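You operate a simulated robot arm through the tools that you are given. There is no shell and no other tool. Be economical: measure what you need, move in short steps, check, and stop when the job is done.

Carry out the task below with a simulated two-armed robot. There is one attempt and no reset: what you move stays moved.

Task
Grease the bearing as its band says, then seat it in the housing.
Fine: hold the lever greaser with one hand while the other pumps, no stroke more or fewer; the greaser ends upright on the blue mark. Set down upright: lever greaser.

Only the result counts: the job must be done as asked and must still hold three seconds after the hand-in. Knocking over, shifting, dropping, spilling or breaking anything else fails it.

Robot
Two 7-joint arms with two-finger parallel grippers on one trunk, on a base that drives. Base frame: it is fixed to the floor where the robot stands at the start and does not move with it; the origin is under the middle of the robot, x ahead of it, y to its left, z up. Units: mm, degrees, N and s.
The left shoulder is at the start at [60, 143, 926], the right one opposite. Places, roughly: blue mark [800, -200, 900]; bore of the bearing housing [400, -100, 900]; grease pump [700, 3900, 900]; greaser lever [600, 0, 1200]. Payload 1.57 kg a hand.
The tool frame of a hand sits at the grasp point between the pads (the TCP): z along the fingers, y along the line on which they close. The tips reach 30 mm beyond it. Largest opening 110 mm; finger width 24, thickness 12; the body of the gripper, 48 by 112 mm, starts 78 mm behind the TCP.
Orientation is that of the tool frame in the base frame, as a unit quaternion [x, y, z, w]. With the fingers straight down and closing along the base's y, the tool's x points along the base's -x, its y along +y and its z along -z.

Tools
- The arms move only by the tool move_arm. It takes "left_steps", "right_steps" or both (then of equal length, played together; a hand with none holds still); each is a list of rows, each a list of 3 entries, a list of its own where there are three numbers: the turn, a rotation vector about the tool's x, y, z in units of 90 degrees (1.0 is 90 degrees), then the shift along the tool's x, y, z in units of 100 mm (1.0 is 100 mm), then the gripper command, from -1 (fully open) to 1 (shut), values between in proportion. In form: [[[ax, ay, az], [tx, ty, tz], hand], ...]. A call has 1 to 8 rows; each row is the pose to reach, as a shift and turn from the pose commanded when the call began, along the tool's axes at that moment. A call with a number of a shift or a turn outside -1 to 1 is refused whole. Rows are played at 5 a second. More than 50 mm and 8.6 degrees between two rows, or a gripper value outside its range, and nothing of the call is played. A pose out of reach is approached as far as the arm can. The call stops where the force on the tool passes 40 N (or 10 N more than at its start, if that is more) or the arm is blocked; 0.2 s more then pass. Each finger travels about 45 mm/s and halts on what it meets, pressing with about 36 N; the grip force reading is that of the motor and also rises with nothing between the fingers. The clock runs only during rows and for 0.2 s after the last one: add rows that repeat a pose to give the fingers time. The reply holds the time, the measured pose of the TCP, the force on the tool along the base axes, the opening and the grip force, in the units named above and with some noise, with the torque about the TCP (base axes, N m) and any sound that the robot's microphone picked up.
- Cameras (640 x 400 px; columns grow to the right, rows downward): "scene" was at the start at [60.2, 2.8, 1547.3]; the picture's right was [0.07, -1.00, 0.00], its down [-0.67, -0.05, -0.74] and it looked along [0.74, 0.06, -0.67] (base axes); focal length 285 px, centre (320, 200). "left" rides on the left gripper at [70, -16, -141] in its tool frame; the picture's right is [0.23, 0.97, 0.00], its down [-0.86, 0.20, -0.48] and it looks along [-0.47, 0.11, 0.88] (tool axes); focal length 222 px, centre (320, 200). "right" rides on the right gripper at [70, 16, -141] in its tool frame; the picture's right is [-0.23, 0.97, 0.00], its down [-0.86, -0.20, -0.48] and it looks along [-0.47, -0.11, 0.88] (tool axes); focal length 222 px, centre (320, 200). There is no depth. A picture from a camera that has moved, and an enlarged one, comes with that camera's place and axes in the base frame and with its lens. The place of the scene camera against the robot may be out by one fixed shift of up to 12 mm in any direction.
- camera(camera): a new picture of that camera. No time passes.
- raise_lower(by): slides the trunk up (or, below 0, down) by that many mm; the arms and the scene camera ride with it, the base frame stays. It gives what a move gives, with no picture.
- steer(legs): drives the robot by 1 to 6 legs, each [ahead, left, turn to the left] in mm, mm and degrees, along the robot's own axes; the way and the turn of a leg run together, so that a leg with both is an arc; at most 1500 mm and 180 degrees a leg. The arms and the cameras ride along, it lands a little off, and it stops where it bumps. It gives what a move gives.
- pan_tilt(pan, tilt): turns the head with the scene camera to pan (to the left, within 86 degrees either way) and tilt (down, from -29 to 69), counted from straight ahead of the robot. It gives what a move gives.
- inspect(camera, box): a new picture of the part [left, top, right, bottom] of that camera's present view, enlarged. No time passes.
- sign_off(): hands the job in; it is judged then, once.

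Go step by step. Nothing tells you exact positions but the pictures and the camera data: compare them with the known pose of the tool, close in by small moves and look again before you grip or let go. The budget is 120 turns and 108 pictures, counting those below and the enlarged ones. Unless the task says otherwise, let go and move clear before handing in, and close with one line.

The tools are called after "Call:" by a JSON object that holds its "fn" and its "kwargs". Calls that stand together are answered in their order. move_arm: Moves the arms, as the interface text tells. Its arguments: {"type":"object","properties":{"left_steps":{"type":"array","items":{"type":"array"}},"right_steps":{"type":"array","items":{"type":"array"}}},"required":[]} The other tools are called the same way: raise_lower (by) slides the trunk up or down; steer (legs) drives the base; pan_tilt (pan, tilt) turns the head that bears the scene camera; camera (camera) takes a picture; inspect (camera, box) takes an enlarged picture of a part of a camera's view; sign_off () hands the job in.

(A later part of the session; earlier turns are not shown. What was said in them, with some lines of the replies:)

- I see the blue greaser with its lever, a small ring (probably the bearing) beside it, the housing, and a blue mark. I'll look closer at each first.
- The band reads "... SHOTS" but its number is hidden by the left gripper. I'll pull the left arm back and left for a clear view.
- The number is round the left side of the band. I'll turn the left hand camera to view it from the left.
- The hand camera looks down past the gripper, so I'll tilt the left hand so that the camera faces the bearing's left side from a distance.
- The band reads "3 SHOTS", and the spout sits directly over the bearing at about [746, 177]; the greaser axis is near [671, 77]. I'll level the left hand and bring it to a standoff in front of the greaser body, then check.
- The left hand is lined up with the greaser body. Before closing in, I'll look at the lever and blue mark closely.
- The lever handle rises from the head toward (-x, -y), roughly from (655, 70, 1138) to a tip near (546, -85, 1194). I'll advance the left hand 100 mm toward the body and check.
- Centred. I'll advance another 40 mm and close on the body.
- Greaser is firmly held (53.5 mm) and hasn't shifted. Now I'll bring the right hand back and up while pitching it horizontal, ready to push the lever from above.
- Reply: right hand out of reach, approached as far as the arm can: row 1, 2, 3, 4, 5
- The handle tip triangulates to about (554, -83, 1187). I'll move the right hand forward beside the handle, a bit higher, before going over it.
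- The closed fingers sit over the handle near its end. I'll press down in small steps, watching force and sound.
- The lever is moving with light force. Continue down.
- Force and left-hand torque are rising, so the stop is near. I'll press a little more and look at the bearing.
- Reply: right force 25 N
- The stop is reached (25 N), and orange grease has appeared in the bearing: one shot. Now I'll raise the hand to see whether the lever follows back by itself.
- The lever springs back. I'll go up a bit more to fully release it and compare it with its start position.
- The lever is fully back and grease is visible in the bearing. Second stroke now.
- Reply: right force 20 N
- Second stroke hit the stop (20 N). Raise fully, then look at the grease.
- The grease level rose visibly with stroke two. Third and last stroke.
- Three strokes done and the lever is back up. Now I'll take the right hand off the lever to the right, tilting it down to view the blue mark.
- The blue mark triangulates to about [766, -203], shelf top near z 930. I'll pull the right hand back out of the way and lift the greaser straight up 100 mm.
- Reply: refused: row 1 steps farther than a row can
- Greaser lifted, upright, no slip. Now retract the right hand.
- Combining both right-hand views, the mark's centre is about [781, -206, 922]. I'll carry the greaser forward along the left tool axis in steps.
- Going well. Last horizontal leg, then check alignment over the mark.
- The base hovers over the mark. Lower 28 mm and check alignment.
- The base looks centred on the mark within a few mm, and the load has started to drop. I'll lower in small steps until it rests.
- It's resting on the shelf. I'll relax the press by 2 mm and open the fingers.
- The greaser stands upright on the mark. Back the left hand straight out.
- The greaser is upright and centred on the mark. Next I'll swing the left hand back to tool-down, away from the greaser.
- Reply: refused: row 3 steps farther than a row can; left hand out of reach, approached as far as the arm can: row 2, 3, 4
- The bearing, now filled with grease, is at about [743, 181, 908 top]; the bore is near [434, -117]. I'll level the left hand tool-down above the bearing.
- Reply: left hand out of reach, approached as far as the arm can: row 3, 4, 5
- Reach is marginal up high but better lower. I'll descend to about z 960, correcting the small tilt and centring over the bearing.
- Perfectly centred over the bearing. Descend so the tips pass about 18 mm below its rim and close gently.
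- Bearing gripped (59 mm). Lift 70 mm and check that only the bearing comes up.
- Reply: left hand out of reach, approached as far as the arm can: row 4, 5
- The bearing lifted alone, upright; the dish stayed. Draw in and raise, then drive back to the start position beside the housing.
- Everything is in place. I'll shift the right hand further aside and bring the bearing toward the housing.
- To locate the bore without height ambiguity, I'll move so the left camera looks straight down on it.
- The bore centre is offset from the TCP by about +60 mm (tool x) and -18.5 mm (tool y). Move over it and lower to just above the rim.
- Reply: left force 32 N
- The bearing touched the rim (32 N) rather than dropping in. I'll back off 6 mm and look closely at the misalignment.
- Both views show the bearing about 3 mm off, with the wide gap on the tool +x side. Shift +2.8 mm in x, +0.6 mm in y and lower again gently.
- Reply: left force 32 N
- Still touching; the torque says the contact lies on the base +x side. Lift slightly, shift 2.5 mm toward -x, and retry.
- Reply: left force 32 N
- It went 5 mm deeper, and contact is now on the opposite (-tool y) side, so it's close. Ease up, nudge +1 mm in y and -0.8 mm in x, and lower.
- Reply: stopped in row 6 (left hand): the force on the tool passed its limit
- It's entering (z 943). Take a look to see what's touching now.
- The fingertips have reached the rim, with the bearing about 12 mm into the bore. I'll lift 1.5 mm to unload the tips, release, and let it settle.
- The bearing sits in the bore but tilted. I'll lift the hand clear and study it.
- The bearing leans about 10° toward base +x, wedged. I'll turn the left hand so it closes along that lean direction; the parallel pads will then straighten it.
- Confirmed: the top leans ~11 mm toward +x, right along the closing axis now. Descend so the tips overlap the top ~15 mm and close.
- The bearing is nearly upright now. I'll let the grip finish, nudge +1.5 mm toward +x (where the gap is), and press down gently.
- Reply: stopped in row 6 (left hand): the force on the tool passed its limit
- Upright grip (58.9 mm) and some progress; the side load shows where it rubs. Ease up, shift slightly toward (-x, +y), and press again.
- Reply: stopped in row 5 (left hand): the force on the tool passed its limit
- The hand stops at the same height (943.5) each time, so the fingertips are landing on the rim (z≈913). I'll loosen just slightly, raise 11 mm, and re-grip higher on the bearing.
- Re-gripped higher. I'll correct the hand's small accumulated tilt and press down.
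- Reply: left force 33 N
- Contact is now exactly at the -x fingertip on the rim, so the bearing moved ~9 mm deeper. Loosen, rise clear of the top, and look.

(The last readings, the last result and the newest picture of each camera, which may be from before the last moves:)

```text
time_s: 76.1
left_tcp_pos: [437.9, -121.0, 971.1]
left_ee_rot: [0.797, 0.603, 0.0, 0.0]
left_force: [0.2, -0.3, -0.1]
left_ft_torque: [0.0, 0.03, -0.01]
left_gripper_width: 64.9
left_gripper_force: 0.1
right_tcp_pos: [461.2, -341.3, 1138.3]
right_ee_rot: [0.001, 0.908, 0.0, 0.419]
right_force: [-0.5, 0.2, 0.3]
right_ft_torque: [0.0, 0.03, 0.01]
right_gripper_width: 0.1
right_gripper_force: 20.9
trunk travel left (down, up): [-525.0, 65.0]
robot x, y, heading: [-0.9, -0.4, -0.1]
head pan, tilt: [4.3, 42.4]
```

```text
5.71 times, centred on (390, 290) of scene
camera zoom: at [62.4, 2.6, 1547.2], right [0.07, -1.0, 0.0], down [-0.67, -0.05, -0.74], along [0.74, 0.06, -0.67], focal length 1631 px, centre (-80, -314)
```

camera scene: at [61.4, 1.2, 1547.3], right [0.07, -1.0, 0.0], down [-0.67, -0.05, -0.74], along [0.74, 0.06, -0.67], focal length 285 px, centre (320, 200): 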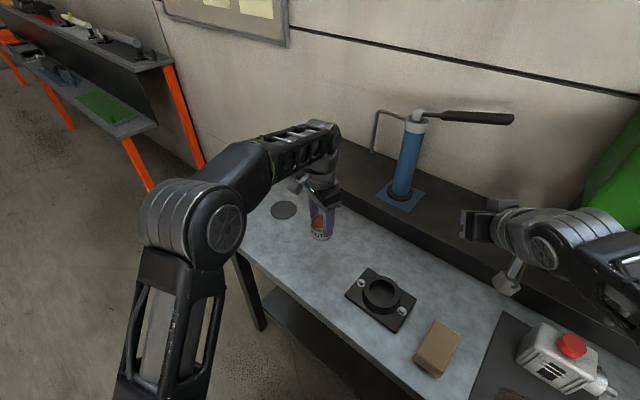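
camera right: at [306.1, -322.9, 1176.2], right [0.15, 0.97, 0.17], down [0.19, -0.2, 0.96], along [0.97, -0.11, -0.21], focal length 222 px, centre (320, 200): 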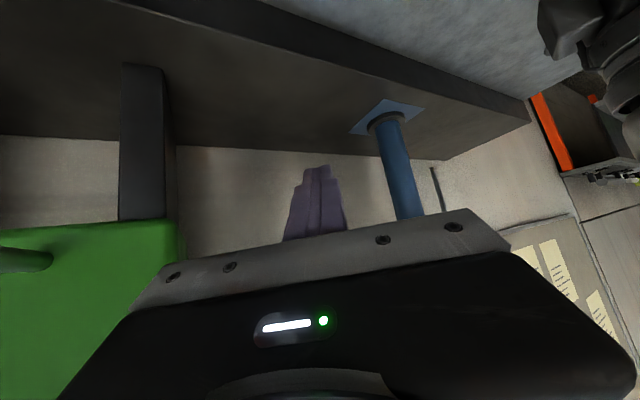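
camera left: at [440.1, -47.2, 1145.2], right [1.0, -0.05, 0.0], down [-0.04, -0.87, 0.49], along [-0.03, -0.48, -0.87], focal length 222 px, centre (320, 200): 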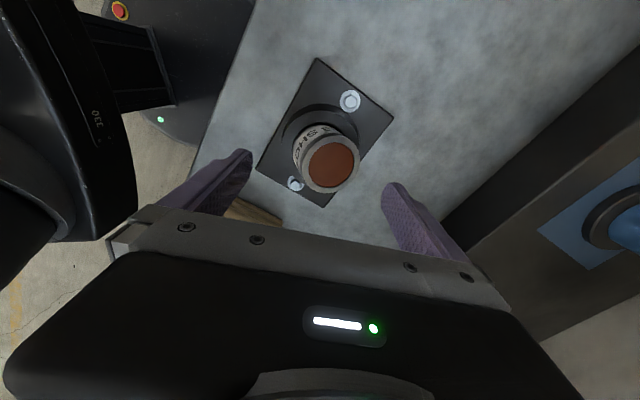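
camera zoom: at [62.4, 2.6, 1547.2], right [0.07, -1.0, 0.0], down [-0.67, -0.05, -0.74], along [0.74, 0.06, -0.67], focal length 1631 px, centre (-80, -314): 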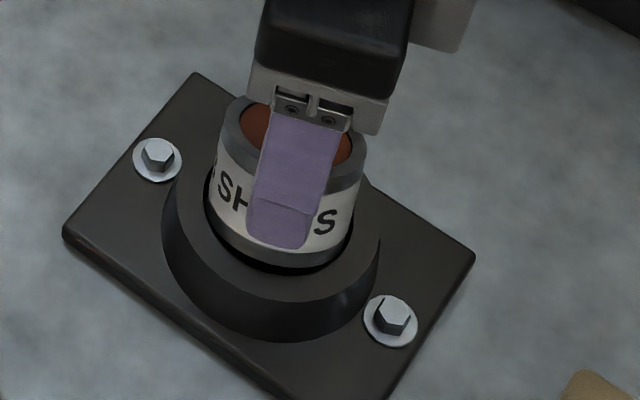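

On release it leaned to +x again, so its -x edge is really propped on the rim — the bearing isn't in the bore yet. I'll re-grip (which straightens it), lift it clear, and re-measure the bore from straight above.

Call:
{"fn": "move_arm", "kwargs": {"left_steps": [[[0, 0, 0], [0, 0, 0], -0.6], [[0, 0, 0], [0, 0, 0], -1], [[0, 0, 0], [0, 0, 0.12], -1], [[0, 0, 0], [0, 0, 0.24], -0.7], [[0, 0, 0], [0, 0, 0.24], -0.3], [[0, 0, 0], [0, 0, 0.24], 0.1], [[0, 0, 0], [0, 0, 0.24], 1], [[0, 0, 0], [0, 0, 0.24], 1]]}}

Call:
{"fn": "move_arm", "kwargs": {"left_steps": [[[0, 0, 0], [0, 0, 0], 1], [[0, 0, 0], [0, 0, -0.1], 1], [[0, 0, 0], [0, 0, -0.3], 1], [[0, 0, 0], [0, 0, -0.55], 1], [[0, 0, 0], [-0.3, 0.08, -0.55], 1], [[0, 0, 0], [-0.7, 0.16, -0.55], 1], [[0, 0, 0], [-0.7, 0.16, -0.55], 1]]}}

Call:
{"fn": "camera", "kwargs": {"camera": "left"}}

Call:
{"fn": "inspect", "kwargs": {"camera": "left", "box": [240, 20, 400, 140]}}

Call:
{"fn": "inspect", "kwargs": {"camera": "scene", "box": [350, 210, 450, 310]}}

```text
time_s: 77.9
left_tcp_pos: [441.3, -122.0, 949.6]
left_ee_rot: [0.796, 0.605, 0.001, 0.005]
left_force: [29.3, -8.7, 17.0]
left_ft_torque: [-0.19, -1.15, -0.16]
left_gripper_width: 67.7
left_gripper_force: 25.8
right_tcp_pos: [464.3, -344.3, 1136.7]
right_ee_rot: [0.0, 0.909, 0.001, 0.417]
right_force: [0.6, -0.2, 0.0]
right_ft_torque: [0.02, 0.01, 0.01]
right_gripper_width: 0.0
right_gripper_force: 21.1
trunk travel left (down, up): [-525.0, 65.0]
robot x, y, heading: [2.4, 0.6, -0.0]
head pan, tilt: [4.3, 42.4]
```

```text
time_s: 79.5
left_tcp_pos: [431.8, -190.5, 1000.3]
left_ee_rot: [0.797, 0.604, 0.0, 0.001]
left_force: [-0.5, -0.1, -2.4]
left_ft_torque: [-0.03, 0.0, 0.02]
left_gripper_width: 62.2
left_gripper_force: 35.8
right_tcp_pos: [461.6, -342.3, 1138.3]
right_ee_rot: [0.0, 0.908, 0.0, 0.418]
right_force: [0.5, 0.5, 0.0]
right_ft_torque: [-0.03, 0.02, -0.01]
right_gripper_width: 0.2
right_gripper_force: 21.5
trunk travel left (down, up): [-525.0, 65.0]
robot x, y, heading: [0.2, -2.5, -0.1]
head pan, tilt: [4.3, 42.4]
```

```text
16 pictures are left
camera left: at [435.1, -119.0, 1143.4], right [1.0, -0.04, 0.0], down [-0.04, -0.88, 0.48], along [-0.02, -0.48, -0.88], focal length 222 px, centre (320, 200)
```

left: 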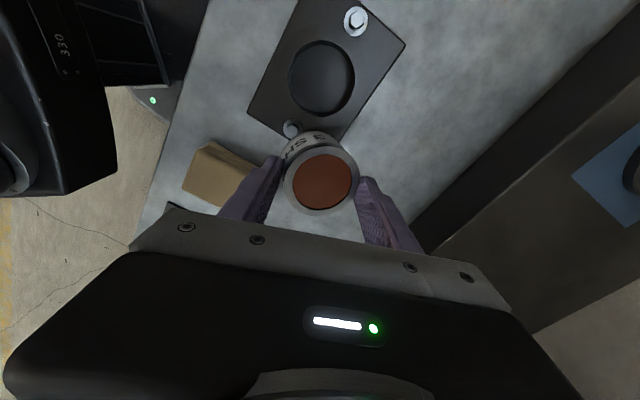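

```text
3.33 times, centred on (320, 80) of left
camera zoom: at [435.1, -119.0, 1143.4], right [1.0, -0.04, 0.0], down [-0.04, -0.88, 0.48], along [-0.02, -0.48, -0.88], focal length 740 px, centre (320, 600)
```

zoom: 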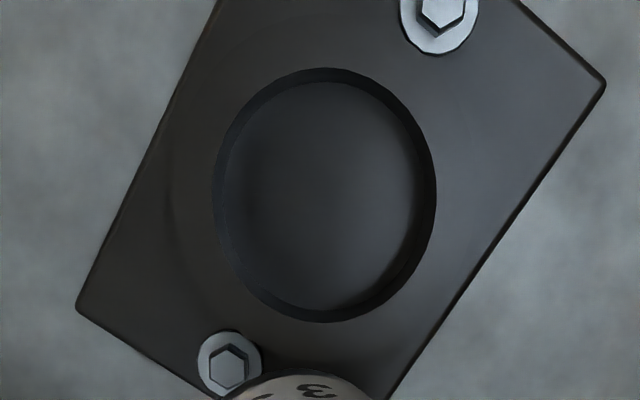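

```text
4.00 times, centred on (400, 260) of scene
camera zoom: at [62.5, 3.1, 1547.3], right [0.07, -1.0, 0.0], down [-0.67, -0.05, -0.74], along [0.74, 0.06, -0.67], focal length 1141 px, centre (0, -40)
```

zoom: 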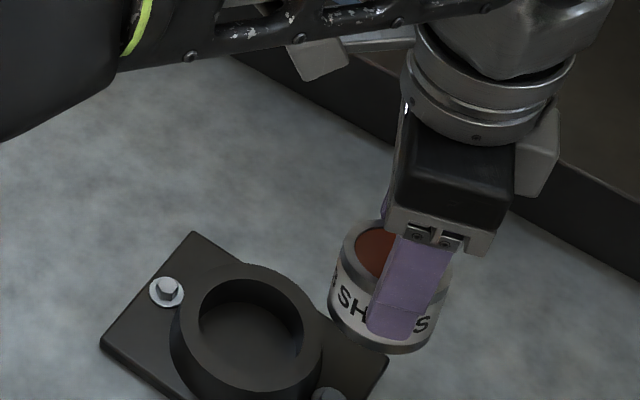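

The bearing may be cocked in the grip (62 mm reading). I'll set it briefly on clear table to stand it square, then re-grip. First move over the open area.

Call:
{"fn": "move_arm", "kwargs": {"left_steps": [[[0, 0, 0], [0.25, 0.08, 0], 1], [[0, 0, 0], [0.5, 0.16, 0], 1], [[0, 0, 0], [0.75, 0.24, 0], 1], [[0, 0, 0], [1.0, 0.32, 0], 1]]}}

Call:
{"fn": "move_arm", "kwargs": {"left_steps": [[[0, 0, 0], [0.25, 0.08, 0], 1], [[0, 0, 0], [0.5, 0.16, 0], 1], [[0, 0, 0], [0.75, 0.24, 0.1], 1], [[0, 0, 0], [1.0, 0.32, 0.25], 1], [[0, 0, 0], [1.0, 0.32, 0.45], 1], [[0, 0, 0], [1.0, 0.32, 0.65], 1], [[0, 0, 0], [1.0, 0.32, 0.75], 1]]}}

Call:
{"fn": "inspect", "kwargs": {"camera": "scene", "box": [310, 190, 410, 290]}}

```text
time_s: 80.5
left_tcp_pos: [492.7, -104.0, 1000.9]
left_ee_rot: [0.797, 0.603, -0.001, 0.0]
left_force: [0.5, 0.7, -3.2]
left_ft_torque: [0.02, 0.0, -0.01]
left_gripper_width: 62.0
left_gripper_force: 36.1
right_tcp_pos: [461.6, -341.1, 1137.9]
right_ee_rot: [0.0, 0.908, 0.0, 0.419]
right_force: [0.0, 0.5, -0.3]
right_ft_torque: [-0.01, 0.01, -0.02]
right_gripper_width: 0.0
right_gripper_force: 21.8
trunk travel left (down, up): [-525.0, 65.0]
robot x, y, heading: [3.5, 0.8, 0.0]
head pan, tilt: [4.3, 42.4]
```

```text
time_s: 82.1
left_tcp_pos: [549.8, -15.4, 928.8]
left_ee_rot: [0.797, 0.604, 0.0, 0.0]
left_force: [0.7, 0.1, -3.6]
left_ft_torque: [0.0, 0.0, 0.0]
left_gripper_width: 62.1
left_gripper_force: 36.1
right_tcp_pos: [461.5, -342.4, 1138.6]
right_ee_rot: [0.0, 0.908, 0.0, 0.419]
right_force: [0.9, 0.1, -0.8]
right_ft_torque: [-0.01, 0.02, -0.03]
right_gripper_width: 0.1
right_gripper_force: 21.0
trunk travel left (down, up): [-525.0, 65.0]
robot x, y, heading: [2.2, -1.2, -0.0]
head pan, tilt: [4.3, 42.4]
```

```text
4.00 times, centred on (360, 240) of scene
camera zoom: at [62.4, 2.5, 1547.3], right [0.07, -1.0, 0.0], down [-0.67, -0.05, -0.74], along [0.74, 0.06, -0.67], focal length 1141 px, centre (160, 40)
```

zoom: 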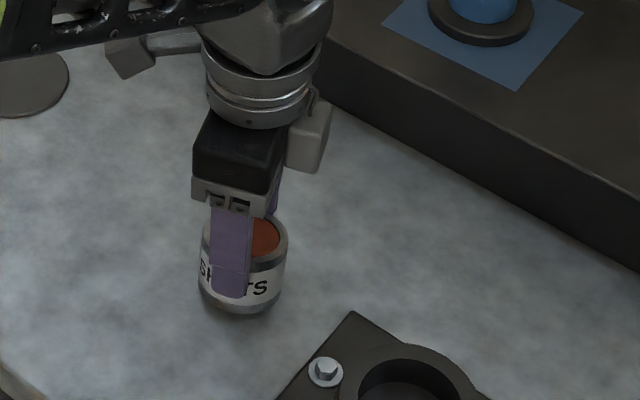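

Call:
{"fn": "move_arm", "kwargs": {"left_steps": [[[0, 0, 0], [0, 0, 0.04], 1], [[0, 0, 0], [0, 0, 0.08], 1], [[0, 0, 0], [0, 0, 0.11], 1], [[0, 0, 0], [0, 0, 0.14], 1]]}}

```text
time_s: 83.1
left_tcp_pos: [547.5, -17.8, 916.0]
left_ee_rot: [0.797, 0.604, 0.001, 0.001]
left_force: [-4.8, 2.6, 14.2]
left_ft_torque: [0.55, 0.04, 0.14]
left_gripper_width: 59.3
left_gripper_force: 35.9
right_tcp_pos: [459.9, -342.1, 1140.5]
right_ee_rot: [0.0, 0.908, 0.0, 0.42]
right_force: [-0.2, 0.1, -0.6]
right_ft_torque: [0.01, -0.01, 0.01]
right_gripper_width: 0.0
right_gripper_force: 21.6
trunk travel left (down, up): [-525.0, 65.0]
robot x, y, heading: [2.0, -0.2, 0.2]
head pan, tilt: [4.3, 42.4]
```

Touching down squared it up (59.3 mm). Open to let it stand flat, and check centring before re-gripping.

Call:
{"fn": "move_arm", "kwargs": {"left_steps": [[[0, 0, 0], [0, 0, -0.01], 1], [[0, 0, 0], [0, 0, -0.01], 0], [[0, 0, 0], [0, 0, -0.01], -0.5], [[0, 0, 0], [0, 0, -0.01], -0.5], [[0, 0, 0], [0, 0, -0.01], -0.5]]}}

Call:
{"fn": "inspect", "kwargs": {"camera": "left", "box": [240, 100, 400, 220]}}

```text
time_s: 84.3
left_tcp_pos: [548.1, -17.3, 915.1]
left_ee_rot: [0.797, 0.604, -0.001, 0.001]
left_force: [0.0, 0.9, -0.7]
left_ft_torque: [-0.01, -0.01, 0.0]
left_gripper_width: 82.5
left_gripper_force: 0.2
right_tcp_pos: [461.1, -342.2, 1138.7]
right_ee_rot: [0.001, 0.908, 0.001, 0.419]
right_force: [0.2, 0.7, -0.3]
right_ft_torque: [0.01, 0.01, -0.02]
right_gripper_width: 0.2
right_gripper_force: 21.4
trunk travel left (down, up): [-525.0, 65.0]
robot x, y, heading: [1.0, -3.6, 0.2]
head pan, tilt: [4.3, 42.4]
```

```text
3.33 times, centred on (320, 160) of left
camera zoom: at [551.2, 54.2, 1056.9], right [1.0, -0.04, 0.0], down [-0.04, -0.88, 0.48], along [-0.02, -0.48, -0.88], focal length 740 px, centre (320, 333)
```

zoom: 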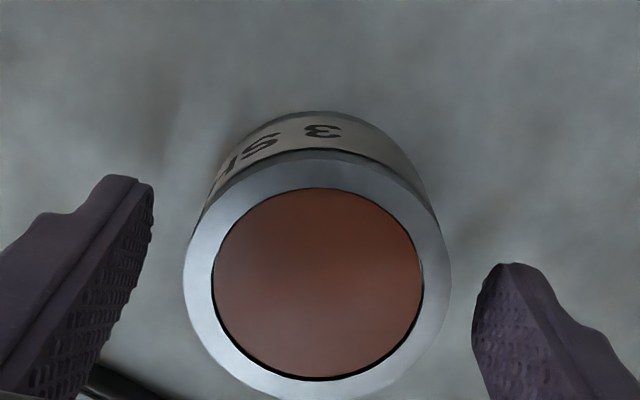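

The bearing stands flat. To pin down its offset from the tool axis, I'll raise straight up 60 mm and view it again.

Call:
{"fn": "move_arm", "kwargs": {"left_steps": [[[0, 0, 0], [0, 0, -0.2], -1], [[0, 0, 0], [0, 0, -0.4], -1], [[0, 0, 0], [0, 0, -0.6], -1], [[0, 0, 0], [0, 0, -0.6], -1]]}}

Call:
{"fn": "inspect", "kwargs": {"camera": "left", "box": [260, 100, 380, 200]}}

```text
time_s: 85.3
left_tcp_pos: [549.5, -17.5, 975.1]
left_ee_rot: [0.797, 0.604, 0.0, 0.0]
left_force: [-0.3, 0.7, -1.1]
left_ft_torque: [0.02, 0.01, -0.01]
left_gripper_width: 109.9
left_gripper_force: 0.1
right_tcp_pos: [460.9, -342.2, 1137.6]
right_ee_rot: [0.001, 0.908, -0.001, 0.419]
right_force: [0.2, 0.1, -0.6]
right_ft_torque: [0.01, 0.0, 0.01]
right_gripper_width: 0.0
right_gripper_force: 21.6
trunk travel left (down, up): [-525.0, 65.0]
robot x, y, heading: [1.9, -1.3, 0.1]
head pan, tilt: [4.3, 42.4]
```

```text
4.00 times, centred on (320, 150) of left
camera zoom: at [550.9, 54.7, 1116.9], right [1.0, -0.04, 0.0], down [-0.04, -0.88, 0.48], along [-0.02, -0.48, -0.88], focal length 888 px, centre (320, 400)
```

zoom: 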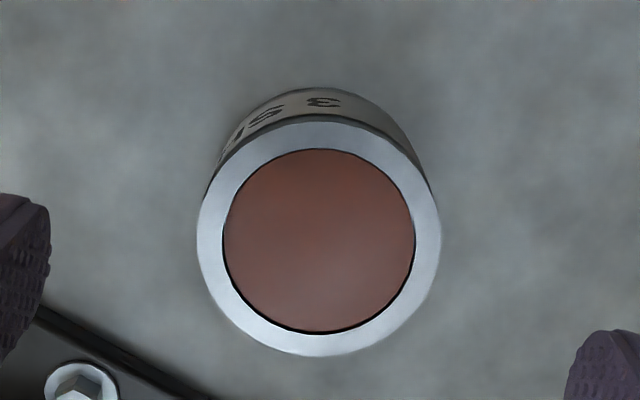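

The bearing is centred within ~1 mm of the tool axis; top z≈909, height ≈44. Re-grip it shallowly (13 mm overlap), lift, and head to the bore.

Call:
{"fn": "move_arm", "kwargs": {"left_steps": [[[0, 0, 0], [0.01, 0, 0.25], -1], [[0, 0, 0], [0.01, 0, 0.49], -1], [[0, 0, 0], [0.01, 0, 0.49], -0.5], [[0, 0, 0], [0.01, 0, 0.49], -0.2], [[0, 0, 0], [0.01, 0, 0.49], 0.3], [[0, 0, 0], [0.01, 0, 0.49], 1], [[0, 0, 0], [0.01, 0, 0.49], 1], [[0, 0, 0], [0.01, 0, 0.49], 1]]}}

Call:
{"fn": "move_arm", "kwargs": {"left_steps": [[[0, 0, 0], [0, 0, -0.15], 1], [[0, 0, 0], [0, 0, -0.35], 1], [[0, 0, 0], [0, 0, -0.55], 1], [[0, 0, 0], [-0.2, -0.12, -0.55], 1], [[0, 0, 0], [-0.4, -0.24, -0.55], 1], [[0, 0, 0], [-0.6, -0.36, -0.55], 1], [[0, 0, 0], [-0.8, -0.48, -0.55], 1], [[0, 0, 0], [-1.0, -0.6, -0.55], 1]]}}

Call:
{"fn": "move_arm", "kwargs": {"left_steps": [[[0, 0, 0], [-0.16, -0.09, 0], 1], [[0, 0, 0], [-0.326, -0.183, 0], 1], [[0, 0, 0], [-0.326, -0.183, 0], 1], [[0, 0, 0], [-0.326, -0.183, 0.1], 1], [[0, 0, 0], [-0.326, -0.183, 0.13], 1]]}}

Call:
{"fn": "inspect", "kwargs": {"camera": "left", "box": [260, 90, 380, 190]}}

```text
time_s: 87.1
left_tcp_pos: [551.1, -15.9, 925.1]
left_ee_rot: [0.797, 0.604, -0.001, 0.001]
left_force: [-2.0, -0.4, 0.3]
left_ft_torque: [0.06, 0.18, 0.02]
left_gripper_width: 59.4
left_gripper_force: 36.0
right_tcp_pos: [461.1, -342.1, 1139.5]
right_ee_rot: [0.001, 0.908, -0.001, 0.42]
right_force: [0.2, 0.5, -0.4]
right_ft_torque: [0.02, 0.01, -0.04]
right_gripper_width: 0.1
right_gripper_force: 21.4
trunk travel left (down, up): [-525.0, 65.0]
robot x, y, heading: [1.0, -0.4, -0.1]
head pan, tilt: [4.3, 42.4]
```

```text
time_s: 88.9
left_tcp_pos: [463.9, -98.2, 980.0]
left_ee_rot: [0.797, 0.605, -0.001, 0.001]
left_force: [-0.1, 0.3, -2.6]
left_ft_torque: [0.02, 0.01, 0.05]
left_gripper_width: 58.9
left_gripper_force: 36.5
right_tcp_pos: [461.3, -343.0, 1136.7]
right_ee_rot: [0.0, 0.908, 0.001, 0.418]
right_force: [-0.1, 0.8, 0.4]
right_ft_torque: [0.03, 0.01, -0.04]
right_gripper_width: 0.2
right_gripper_force: 21.0
trunk travel left (down, up): [-525.0, 65.0]
robot x, y, heading: [6.0, 0.7, -0.2]
head pan, tilt: [4.3, 42.4]
```

```text
time_s: 90.1
left_tcp_pos: [437.1, -123.1, 968.1]
left_ee_rot: [0.797, 0.603, 0.0, 0.0]
left_force: [-0.8, -0.3, -3.0]
left_ft_torque: [0.01, 0.01, 0.02]
left_gripper_width: 58.8
left_gripper_force: 36.3
right_tcp_pos: [461.4, -341.8, 1138.0]
right_ee_rot: [0.001, 0.908, 0.0, 0.419]
right_force: [0.2, 0.4, -0.3]
right_ft_torque: [-0.03, 0.01, 0.01]
right_gripper_width: 0.1
right_gripper_force: 21.4
trunk travel left (down, up): [-525.0, 65.0]
robot x, y, heading: [5.6, -1.8, 0.2]
head pan, tilt: [4.3, 42.4]
```

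```text
4.00 times, centred on (320, 140) of left
camera zoom: at [439.6, -51.0, 1109.9], right [1.0, -0.04, 0.0], down [-0.04, -0.88, 0.48], along [-0.02, -0.48, -0.88], focal length 888 px, centre (320, 440)
```

zoom: 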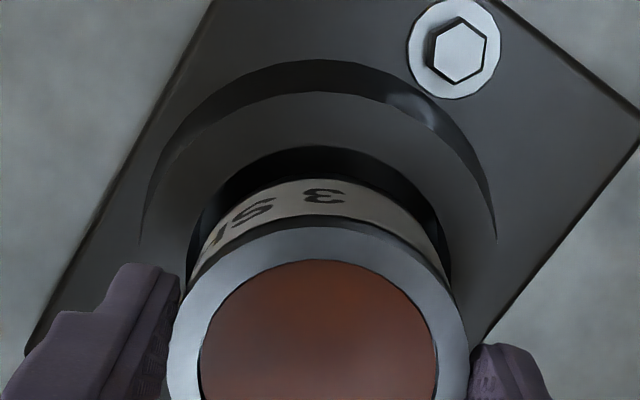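

The bearing hovers ~5 mm above the rim; laterally centred, with the bore about 2 mm further toward tool +x. Correct that and lower in small steps.

Call:
{"fn": "move_arm", "kwargs": {"left_steps": [[[0, 0, 0], [0.018, 0, 0], 1], [[0, 0, 0], [0.018, 0, 0.03], 1], [[0, 0, 0], [0.018, 0, 0.06], 1], [[0, 0, 0], [0.018, 0, 0.09], 1]]}}

```text
time_s: 91.1
left_tcp_pos: [437.2, -119.9, 962.3]
left_ee_rot: [0.797, 0.604, 0.0, 0.004]
left_force: [-2.1, 4.1, 30.9]
left_ft_torque: [-0.14, -0.12, -0.02]
left_gripper_width: 59.9
left_gripper_force: 35.8
right_tcp_pos: [459.2, -340.9, 1139.8]
right_ee_rot: [0.0, 0.908, -0.001, 0.419]
right_force: [-0.3, 0.9, 0.1]
right_ft_torque: [0.01, -0.02, -0.02]
right_gripper_width: 0.1
right_gripper_force: 21.1
trunk travel left (down, up): [-525.0, 65.0]
robot x, y, heading: [0.4, -2.0, 0.1]
head pan, tilt: [4.3, 42.4]
```

Rim contact on the (+x, -y) side. Back off, shift ~1.8 mm toward (-x, +y), and touch again lightly.

Call:
{"fn": "move_arm", "kwargs": {"left_steps": [[[0, 0, 0], [0, 0, -0.06], 1], [[0, 0, 0], [0.012, -0.014, -0.06], 1], [[0, 0, 0], [0.012, -0.014, -0.04], 1], [[0, 0, 0], [0.012, -0.014, -0.02], 1], [[0, 0, 0], [0.012, -0.014, -0.01], 1]]}}

```text
time_s: 92.3
left_tcp_pos: [437.9, -119.3, 959.5]
left_ee_rot: [0.797, 0.604, -0.001, -0.001]
left_force: [4.1, -3.3, -1.1]
left_ft_torque: [-0.15, -0.13, 0.01]
left_gripper_width: 59.0
left_gripper_force: 35.7
right_tcp_pos: [461.3, -342.4, 1137.1]
right_ee_rot: [0.0, 0.908, 0.001, 0.418]
right_force: [-0.5, 0.2, -0.7]
right_ft_torque: [0.04, -0.03, 0.0]
right_gripper_width: 0.0
right_gripper_force: 21.7
trunk travel left (down, up): [-525.0, 65.0]
robot x, y, heading: [0.7, -1.0, -0.0]
head pan, tilt: [4.3, 42.4]
```

It's dropping in (no upward force, light side load). Nudge back half a mm and keep lowering.

Call:
{"fn": "move_arm", "kwargs": {"left_steps": [[[0, 0, 0], [-0.003, 0.006, 0], 1], [[0, 0, 0], [-0.003, 0.006, 0.02], 1], [[0, 0, 0], [-0.003, 0.006, 0.04], 1], [[0, 0, 0], [-0.003, 0.006, 0.06], 1], [[0, 0, 0], [-0.003, 0.006, 0.08], 1]]}}

```text
time_s: 93.5
left_tcp_pos: [437.0, -120.3, 951.1]
left_ee_rot: [0.797, 0.603, 0.0, 0.002]
left_force: [-1.7, 3.8, 9.3]
left_ft_torque: [0.3, -0.02, -0.03]
left_gripper_width: 59.1
left_gripper_force: 35.9
right_tcp_pos: [460.8, -341.0, 1139.1]
right_ee_rot: [-0.001, 0.908, 0.001, 0.419]
right_force: [0.5, -0.2, 0.2]
right_ft_torque: [0.0, 0.03, 0.01]
right_gripper_width: 0.0
right_gripper_force: 21.3
trunk travel left (down, up): [-525.0, 65.0]
robot x, y, heading: [2.9, 6.8, -0.1]
head pan, tilt: [4.3, 42.4]
```

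11 mm in. Continue with a tiny centring correction.

Call:
{"fn": "move_arm", "kwargs": {"left_steps": [[[0, 0, 0], [0.005, -0.003, -0.005], 1], [[0, 0, 0], [0.005, -0.003, 0.015], 1], [[0, 0, 0], [0.005, -0.003, 0.035], 1], [[0, 0, 0], [0.005, -0.003, 0.055], 1], [[0, 0, 0], [0.005, -0.003, 0.075], 1]]}}

```text
time_s: 94.7
left_tcp_pos: [437.9, -118.6, 945.3]
left_ee_rot: [0.797, 0.604, 0.001, 0.002]
left_force: [5.3, -0.5, 21.4]
left_ft_torque: [0.34, -0.29, -0.02]
left_gripper_width: 58.8
left_gripper_force: 35.8
right_tcp_pos: [461.0, -342.9, 1137.3]
right_ee_rot: [0.0, 0.908, 0.0, 0.418]
right_force: [-0.5, 0.4, 0.8]
right_ft_torque: [-0.01, -0.01, 0.02]
right_gripper_width: 0.0
right_gripper_force: 21.2
trunk travel left (down, up): [-525.0, 65.0]
robot x, y, heading: [0.0, -3.2, -0.2]
head pan, tilt: [4.3, 42.4]
```

Call:
{"fn": "inspect", "kwargs": {"camera": "scene", "box": [350, 255, 430, 325]}}

Call:
{"fn": "inspect", "kwargs": {"camera": "left", "box": [260, 90, 380, 190]}}

```text
5.71 times, centred on (390, 290) of scene
camera zoom: at [61.4, 2.7, 1547.4], right [0.07, -1.0, 0.0], down [-0.67, -0.05, -0.74], along [0.74, 0.06, -0.67], focal length 1631 px, centre (-80, -314)
```

zoom: 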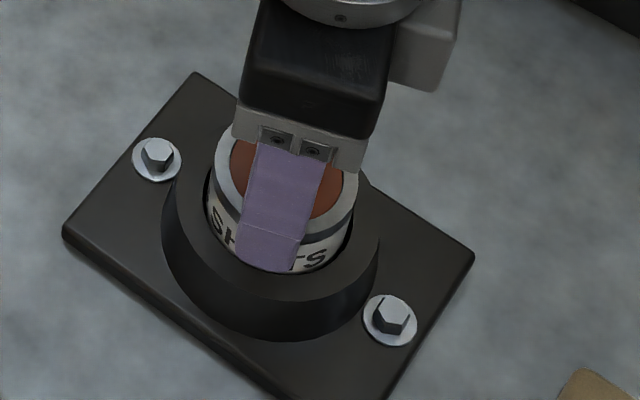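

```text
4.00 times, centred on (320, 140) of left
camera zoom: at [439.2, -47.5, 1087.9], right [1.0, -0.04, 0.0], down [-0.04, -0.88, 0.48], along [-0.02, -0.48, -0.88], focal length 888 px, centre (320, 440)
```

zoom: 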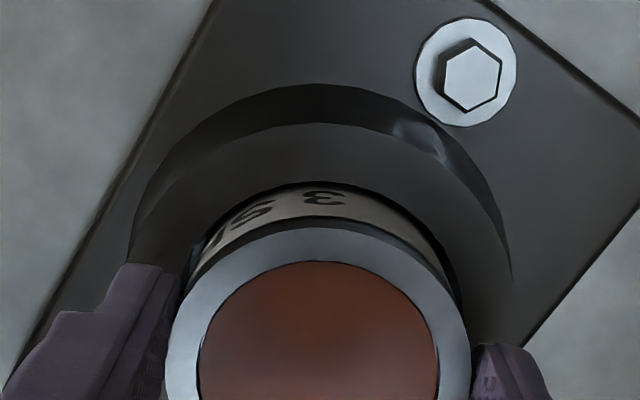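

It's well in the bore now (label partly below the rim). Shift +0.7 mm toward +x to relieve the side load and press further.

Call:
{"fn": "move_arm", "kwargs": {"left_steps": [[[0, 0, 0], [0, 0.006, -0.01], 1], [[0, 0, 0], [0, 0.006, 0.01], 1], [[0, 0, 0], [0, 0.006, 0.03], 1], [[0, 0, 0], [0, 0.006, 0.05], 1]]}}

```text
time_s: 95.7
left_tcp_pos: [436.9, -120.1, 937.8]
left_ee_rot: [0.797, 0.604, 0.0, 0.0]
left_force: [1.7, -3.0, 14.5]
left_ft_torque: [0.35, -0.26, -0.01]
left_gripper_width: 59.2
left_gripper_force: 35.9
right_tcp_pos: [461.5, -343.0, 1137.7]
right_ee_rot: [0.0, 0.908, 0.001, 0.419]
right_force: [0.1, -0.7, 0.6]
right_ft_torque: [-0.03, 0.03, 0.01]
right_gripper_width: 0.0
right_gripper_force: 21.3
trunk travel left (down, up): [-525.0, 65.0]
robot x, y, heading: [1.7, -1.3, -0.1]
head pan, tilt: [4.3, 42.4]
```

Call:
{"fn": "move_arm", "kwargs": {"left_steps": [[[0, 0, 0], [-0.002, 0, 0], 1], [[0, 0, 0], [-0.002, 0, 0.015], 1], [[0, 0, 0], [-0.002, 0, 0.03], 1]]}}

```text
time_s: 96.5
left_tcp_pos: [436.0, -119.7, 936.4]
left_ee_rot: [0.797, 0.603, 0.0, 0.001]
left_force: [-0.3, -1.4, 11.2]
left_ft_torque: [0.4, -0.02, -0.04]
left_gripper_width: 59.0
left_gripper_force: 36.4
right_tcp_pos: [460.0, -342.2, 1139.4]
right_ee_rot: [0.0, 0.908, 0.001, 0.418]
right_force: [0.6, -0.2, 0.3]
right_ft_torque: [-0.01, -0.01, -0.01]
right_gripper_width: 0.0
right_gripper_force: 20.9
trunk travel left (down, up): [-525.0, 65.0]
robot x, y, heading: [3.5, -0.7, 0.1]
head pan, tilt: [4.3, 42.4]
```

Still sliding in with low force, fingertips just above the rim. Release gently, rise clear, and look.

Call:
{"fn": "move_arm", "kwargs": {"left_steps": [[[0, 0, 0], [0, 0, -0.005], 1], [[0, 0, 0], [0, 0, -0.005], -0.18], [[0, 0, 0], [0, 0, -0.005], -0.25], [[0, 0, 0], [0, 0, -0.1], -0.25], [[0, 0, 0], [0, 0, -0.3], -0.25], [[0, 0, 0], [0, 0, -0.45], -0.5]]}}

Call:
{"fn": "inspect", "kwargs": {"camera": "left", "box": [240, 80, 400, 200]}}

Call:
{"fn": "inspect", "kwargs": {"camera": "scene", "box": [350, 255, 430, 325]}}

```text
time_s: 97.9
left_tcp_pos: [437.2, -119.9, 981.2]
left_ee_rot: [0.798, 0.603, 0.001, 0.0]
left_force: [0.1, 0.8, 0.1]
left_ft_torque: [-0.01, 0.01, 0.01]
left_gripper_width: 82.7
left_gripper_force: 0.0
right_tcp_pos: [461.3, -342.1, 1138.6]
right_ee_rot: [0.001, 0.908, 0.0, 0.418]
right_force: [-1.2, 0.3, 0.0]
right_ft_torque: [0.01, 0.01, -0.04]
right_gripper_width: 0.2
right_gripper_force: 21.4
trunk travel left (down, up): [-525.0, 65.0]
robot x, y, heading: [1.5, 0.9, -0.1]
head pan, tilt: [4.3, 42.4]
```

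```text
3.33 times, centred on (320, 140) of left
camera zoom: at [440.2, -47.9, 1123.4], right [1.0, -0.05, 0.0], down [-0.04, -0.88, 0.48], along [-0.02, -0.48, -0.88], focal length 740 px, centre (320, 400)
```

zoom: 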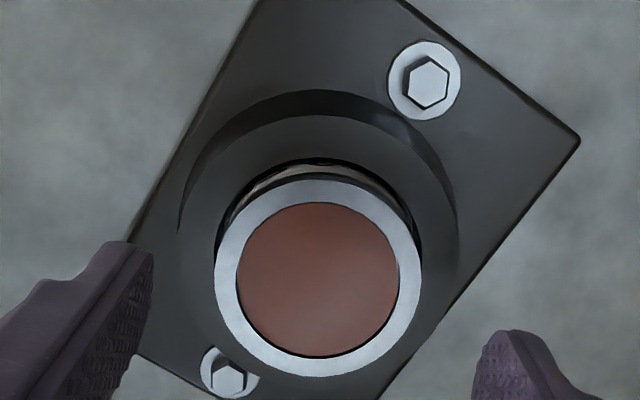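

```text
5.71 times, centred on (390, 290) of scene
camera zoom: at [62.0, 2.6, 1547.3], right [0.07, -1.0, 0.0], down [-0.67, -0.05, -0.74], along [0.74, 0.06, -0.67], focal length 1631 px, centre (-80, -314)
```

zoom: 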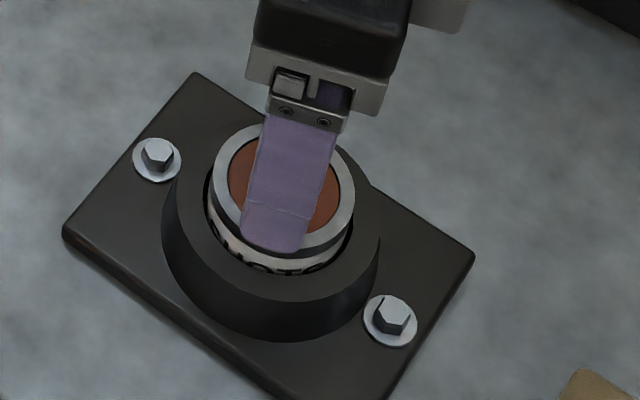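

The bearing is level in the bore. To confirm it's bottomed, I'll press lightly on its ring with both fingertips (opened ~48 mm, clear of the grease).

Call:
{"fn": "move_arm", "kwargs": {"left_steps": [[[0, 0, 0], [0, 0, 0], 0.127], [[0, 0, 0], [0, 0, 0], 0.127], [[0, 0, 0], [0, 0, 0.15], 0.127], [[0, 0, 0], [0, 0, 0.28], 0.127], [[0, 0, 0], [0, 0, 0.31], 0.127], [[0, 0, 0], [0, 0, 0.335], 0.127]]}}

```text
time_s: 99.3
left_tcp_pos: [438.3, -119.8, 948.3]
left_ee_rot: [0.797, 0.604, 0.0, 0.002]
left_force: [0.8, 0.5, 2.8]
left_ft_torque: [0.05, 0.09, 0.01]
left_gripper_width: 47.8
left_gripper_force: 0.1
right_tcp_pos: [461.2, -341.9, 1138.6]
right_ee_rot: [0.0, 0.908, 0.0, 0.419]
right_force: [-0.5, -0.1, 0.2]
right_ft_torque: [0.0, 0.02, -0.03]
right_gripper_width: 0.0
right_gripper_force: 21.2
trunk travel left (down, up): [-525.0, 65.0]
robot x, y, heading: [1.0, -5.4, 0.1]
head pan, tilt: [4.3, 42.4]
```

Just touching (2.8 N) at the expected height. Press 4 mm more to see whether it moves.

Call:
{"fn": "move_arm", "kwargs": {"left_steps": [[[0, 0, 0], [0, 0, 0.015], 0.127], [[0, 0, 0], [0, 0, 0.03], 0.127], [[0, 0, 0], [0, 0, 0.04], 0.127]]}}

```text
time_s: 100.1
left_tcp_pos: [438.0, -119.8, 947.7]
left_ee_rot: [0.798, 0.603, 0.001, 0.004]
left_force: [1.0, 3.7, 37.5]
left_ft_torque: [0.48, 0.88, -0.06]
left_gripper_width: 47.2
left_gripper_force: 0.0
right_tcp_pos: [460.6, -339.8, 1139.4]
right_ee_rot: [0.0, 0.908, 0.0, 0.419]
right_force: [-0.1, 0.3, -0.2]
right_ft_torque: [-0.02, 0.0, -0.01]
right_gripper_width: 0.0
right_gripper_force: 20.8
trunk travel left (down, up): [-525.0, 65.0]
robot x, y, heading: [1.0, 3.5, 0.1]
head pan, tilt: [4.3, 42.4]
```

It's rigid under 37 N, so fully seated. Lift the hand clear and do a final check.

Call:
{"fn": "move_arm", "kwargs": {"left_steps": [[[0, 0, 0], [0, 0, -0.15], 0.127], [[0, 0, 0], [0, 0, -0.4], 0.127], [[0, 0, 0], [0, 0, -0.7], 0.127], [[0, 0, 0], [0.4, 0, -0.8], 0.127], [[0, 0, 0], [0.8, 0, -0.8], 0.127], [[0, 0, 0], [1.0, 0, -0.8], 0.127]]}}

Call:
{"fn": "camera", "kwargs": {"camera": "scene"}}

Call:
{"fn": "inspect", "kwargs": {"camera": "scene", "box": [340, 245, 440, 335]}}

Call:
{"fn": "inspect", "kwargs": {"camera": "scene", "box": [360, 90, 520, 220]}}

```text
time_s: 101.5
left_tcp_pos: [464.7, -23.1, 1023.9]
left_ee_rot: [0.798, 0.603, 0.0, 0.001]
left_force: [-0.2, 1.3, -0.4]
left_ft_torque: [0.03, 0.0, -0.01]
left_gripper_width: 47.8
left_gripper_force: 0.1
right_tcp_pos: [462.3, -342.1, 1138.3]
right_ee_rot: [0.0, 0.908, 0.0, 0.419]
right_force: [-0.1, 0.1, 0.6]
right_ft_torque: [0.02, -0.01, -0.01]
right_gripper_width: 0.1
right_gripper_force: 21.0
trunk travel left (down, up): [-525.0, 65.0]
robot x, y, heading: [1.1, 0.7, 0.0]
head pan, tilt: [4.3, 42.4]
```

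```text
5 pictures are left
camera scene: at [62.2, 2.9, 1547.3], right [0.07, -1.0, 0.0], down [-0.67, -0.05, -0.74], along [0.74, 0.05, -0.67], focal length 285 px, centre (320, 200)
```

scene: 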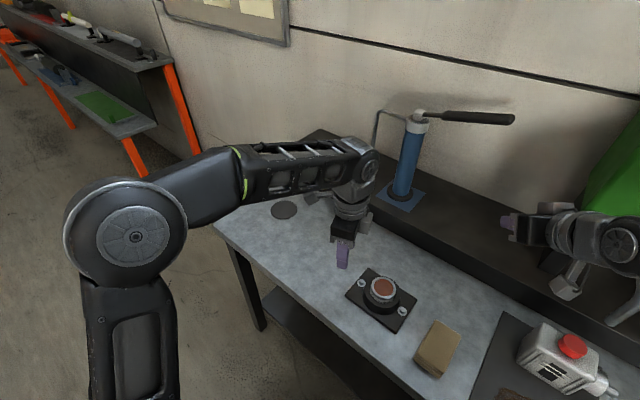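

```text
4.44 times, centred on (390, 290) of scene
camera zoom: at [62.2, 2.9, 1547.3], right [0.07, -1.0, 0.0], down [-0.67, -0.05, -0.74], along [0.74, 0.05, -0.67], focal length 1268 px, centre (9, -200)
```

zoom: 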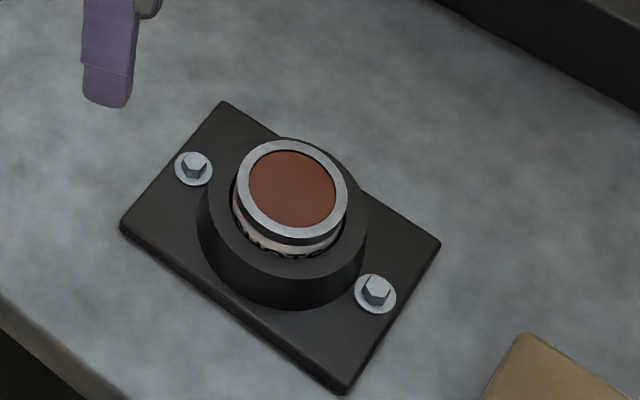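

```text
3.08 times, centred on (440, 155) of scene
camera zoom: at [62.2, 2.9, 1547.3], right [0.07, -1.0, 0.0], down [-0.67, -0.05, -0.74], along [0.74, 0.05, -0.67], focal length 878 px, centre (-49, 338)
```

zoom: 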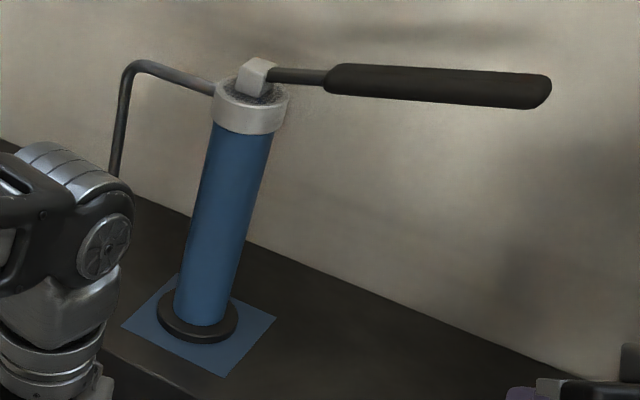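

Everything looks right, but the press acted mostly through the -x fingertip. I'll press once more on the +x side of the ring to be sure it's bottomed all round.

Call:
{"fn": "move_arm", "kwargs": {"left_steps": [[[0, 0, 0], [-0.4, 0, 0], 0.127], [[0, 0, 0], [-0.8, 0, 0], 0.127], [[0.02, 0, 0], [-1.0, 0.008, 0], 0.127], [[0.02, 0, 0], [-1.0, 0.008, 0.3], 0.127], [[0.02, 0, 0], [-1.0, 0.008, 0.6], 0.127], [[0.02, 0, 0], [-1.0, 0.008, 0.72], 0.127], [[0.02, 0, 0], [-1.0, 0.008, 0.745], 0.127]]}}

Call:
{"fn": "move_arm", "kwargs": {"left_steps": [[[0, 0, 0], [0, 0, 0.015], 0.127], [[0, 0, 0], [0, 0, 0.03], 0.127], [[0, 0, 0], [0, 0, 0.045], 0.127]]}}

```text
time_s: 103.1
left_tcp_pos: [438.5, -120.4, 948.7]
left_ee_rot: [0.797, 0.604, -0.01, -0.012]
left_force: [0.2, -0.9, 0.0]
left_ft_torque: [-0.01, 0.02, 0.0]
left_gripper_width: 48.0
left_gripper_force: 0.1
right_tcp_pos: [462.0, -343.0, 1137.3]
right_ee_rot: [0.001, 0.908, 0.001, 0.419]
right_force: [0.7, -0.2, 0.2]
right_ft_torque: [-0.04, -0.02, 0.02]
right_gripper_width: 0.0
right_gripper_force: 21.0
trunk travel left (down, up): [-525.0, 65.0]
robot x, y, heading: [2.4, 0.0, -0.1]
head pan, tilt: [4.3, 42.4]
```

```text
time_s: 103.9
left_tcp_pos: [438.9, -120.4, 948.5]
left_ee_rot: [0.797, 0.603, -0.009, -0.009]
left_force: [0.9, 0.8, 27.6]
left_ft_torque: [-0.01, -0.78, 0.02]
left_gripper_width: 48.1
left_gripper_force: 0.1
right_tcp_pos: [460.2, -340.3, 1139.8]
right_ee_rot: [0.0, 0.908, 0.0, 0.42]
right_force: [0.5, -1.0, -0.1]
right_ft_torque: [-0.03, 0.0, 0.0]
right_gripper_width: 0.0
right_gripper_force: 21.7
trunk travel left (down, up): [-525.0, 65.0]
robot x, y, heading: [1.5, -0.1, 0.3]
head pan, tilt: [4.3, 42.4]
```

Both sides are rigid at the same height (~918), so the bearing is level and seated. Lift clear.

Call:
{"fn": "move_arm", "kwargs": {"left_steps": [[[0, 0, 0], [0, 0, -0.15], 0.127], [[0, 0, 0], [0, 0, -0.45], 0.127], [[0, 0, 0], [0, 0, -0.8], 0.127], [[0, 0, 0], [0.4, 0, -0.8], 0.127], [[0, 0, 0], [0.8, 0, -0.8], 0.127]]}}

Call:
{"fn": "camera", "kwargs": {"camera": "scene"}}

Call:
{"fn": "inspect", "kwargs": {"camera": "scene", "box": [340, 245, 440, 335]}}

```text
time_s: 105.1
left_tcp_pos: [465.0, -42.7, 1023.0]
left_ee_rot: [0.797, 0.603, -0.01, -0.012]
left_force: [-0.3, -0.6, 0.2]
left_ft_torque: [0.01, 0.01, 0.02]
left_gripper_width: 48.1
left_gripper_force: 0.0
right_tcp_pos: [461.4, -341.9, 1137.9]
right_ee_rot: [-0.001, 0.908, 0.001, 0.419]
right_force: [-0.1, -0.5, 0.4]
right_ft_torque: [0.02, -0.01, -0.03]
right_gripper_width: 0.0
right_gripper_force: 21.1
trunk travel left (down, up): [-525.0, 65.0]
robot x, y, heading: [5.2, -2.0, 0.0]
head pan, tilt: [4.3, 42.4]
```

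```text
2 pictures are left
camera scene: at [62.1, 3.1, 1547.3], right [0.07, -1.0, 0.0], down [-0.67, -0.05, -0.74], along [0.74, 0.05, -0.67], focal length 285 px, centre (320, 200)
```

scene: 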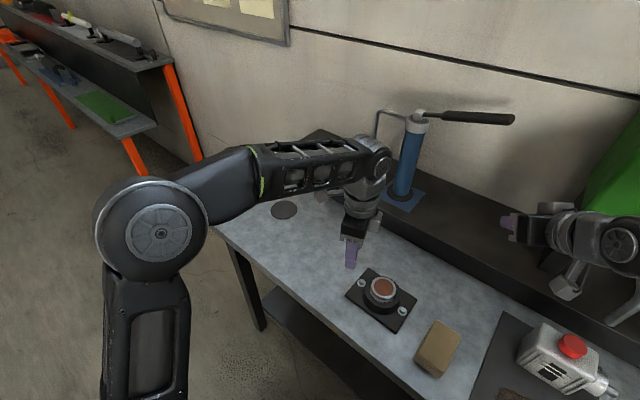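

```text
4.44 times, centred on (390, 290) of scene
camera zoom: at [62.1, 3.1, 1547.3], right [0.07, -1.0, 0.0], down [-0.67, -0.05, -0.74], along [0.74, 0.05, -0.67], focal length 1268 px, centre (9, -200)
```

zoom: 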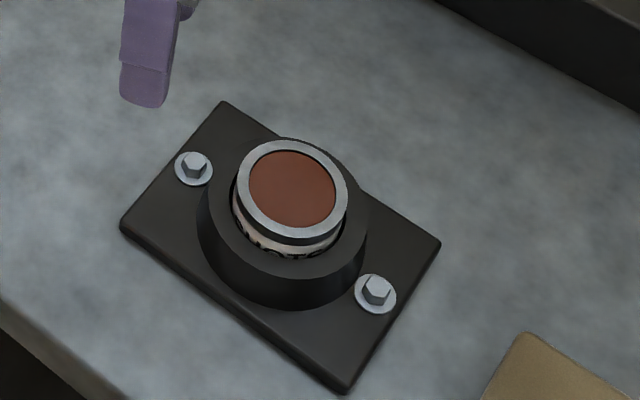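

The bearing is seated level in the housing, the greaser is upright on the blue mark, and both hands are clear. Handing in.

Call:
{"fn": "sign_off", "kwargs": {}}

```text
The job is handed in.
```

The bearing got exactly 3 shots, as its band says, and is seated level in the housing. The greaser stands upright on the blue mark, and the job is handed in.
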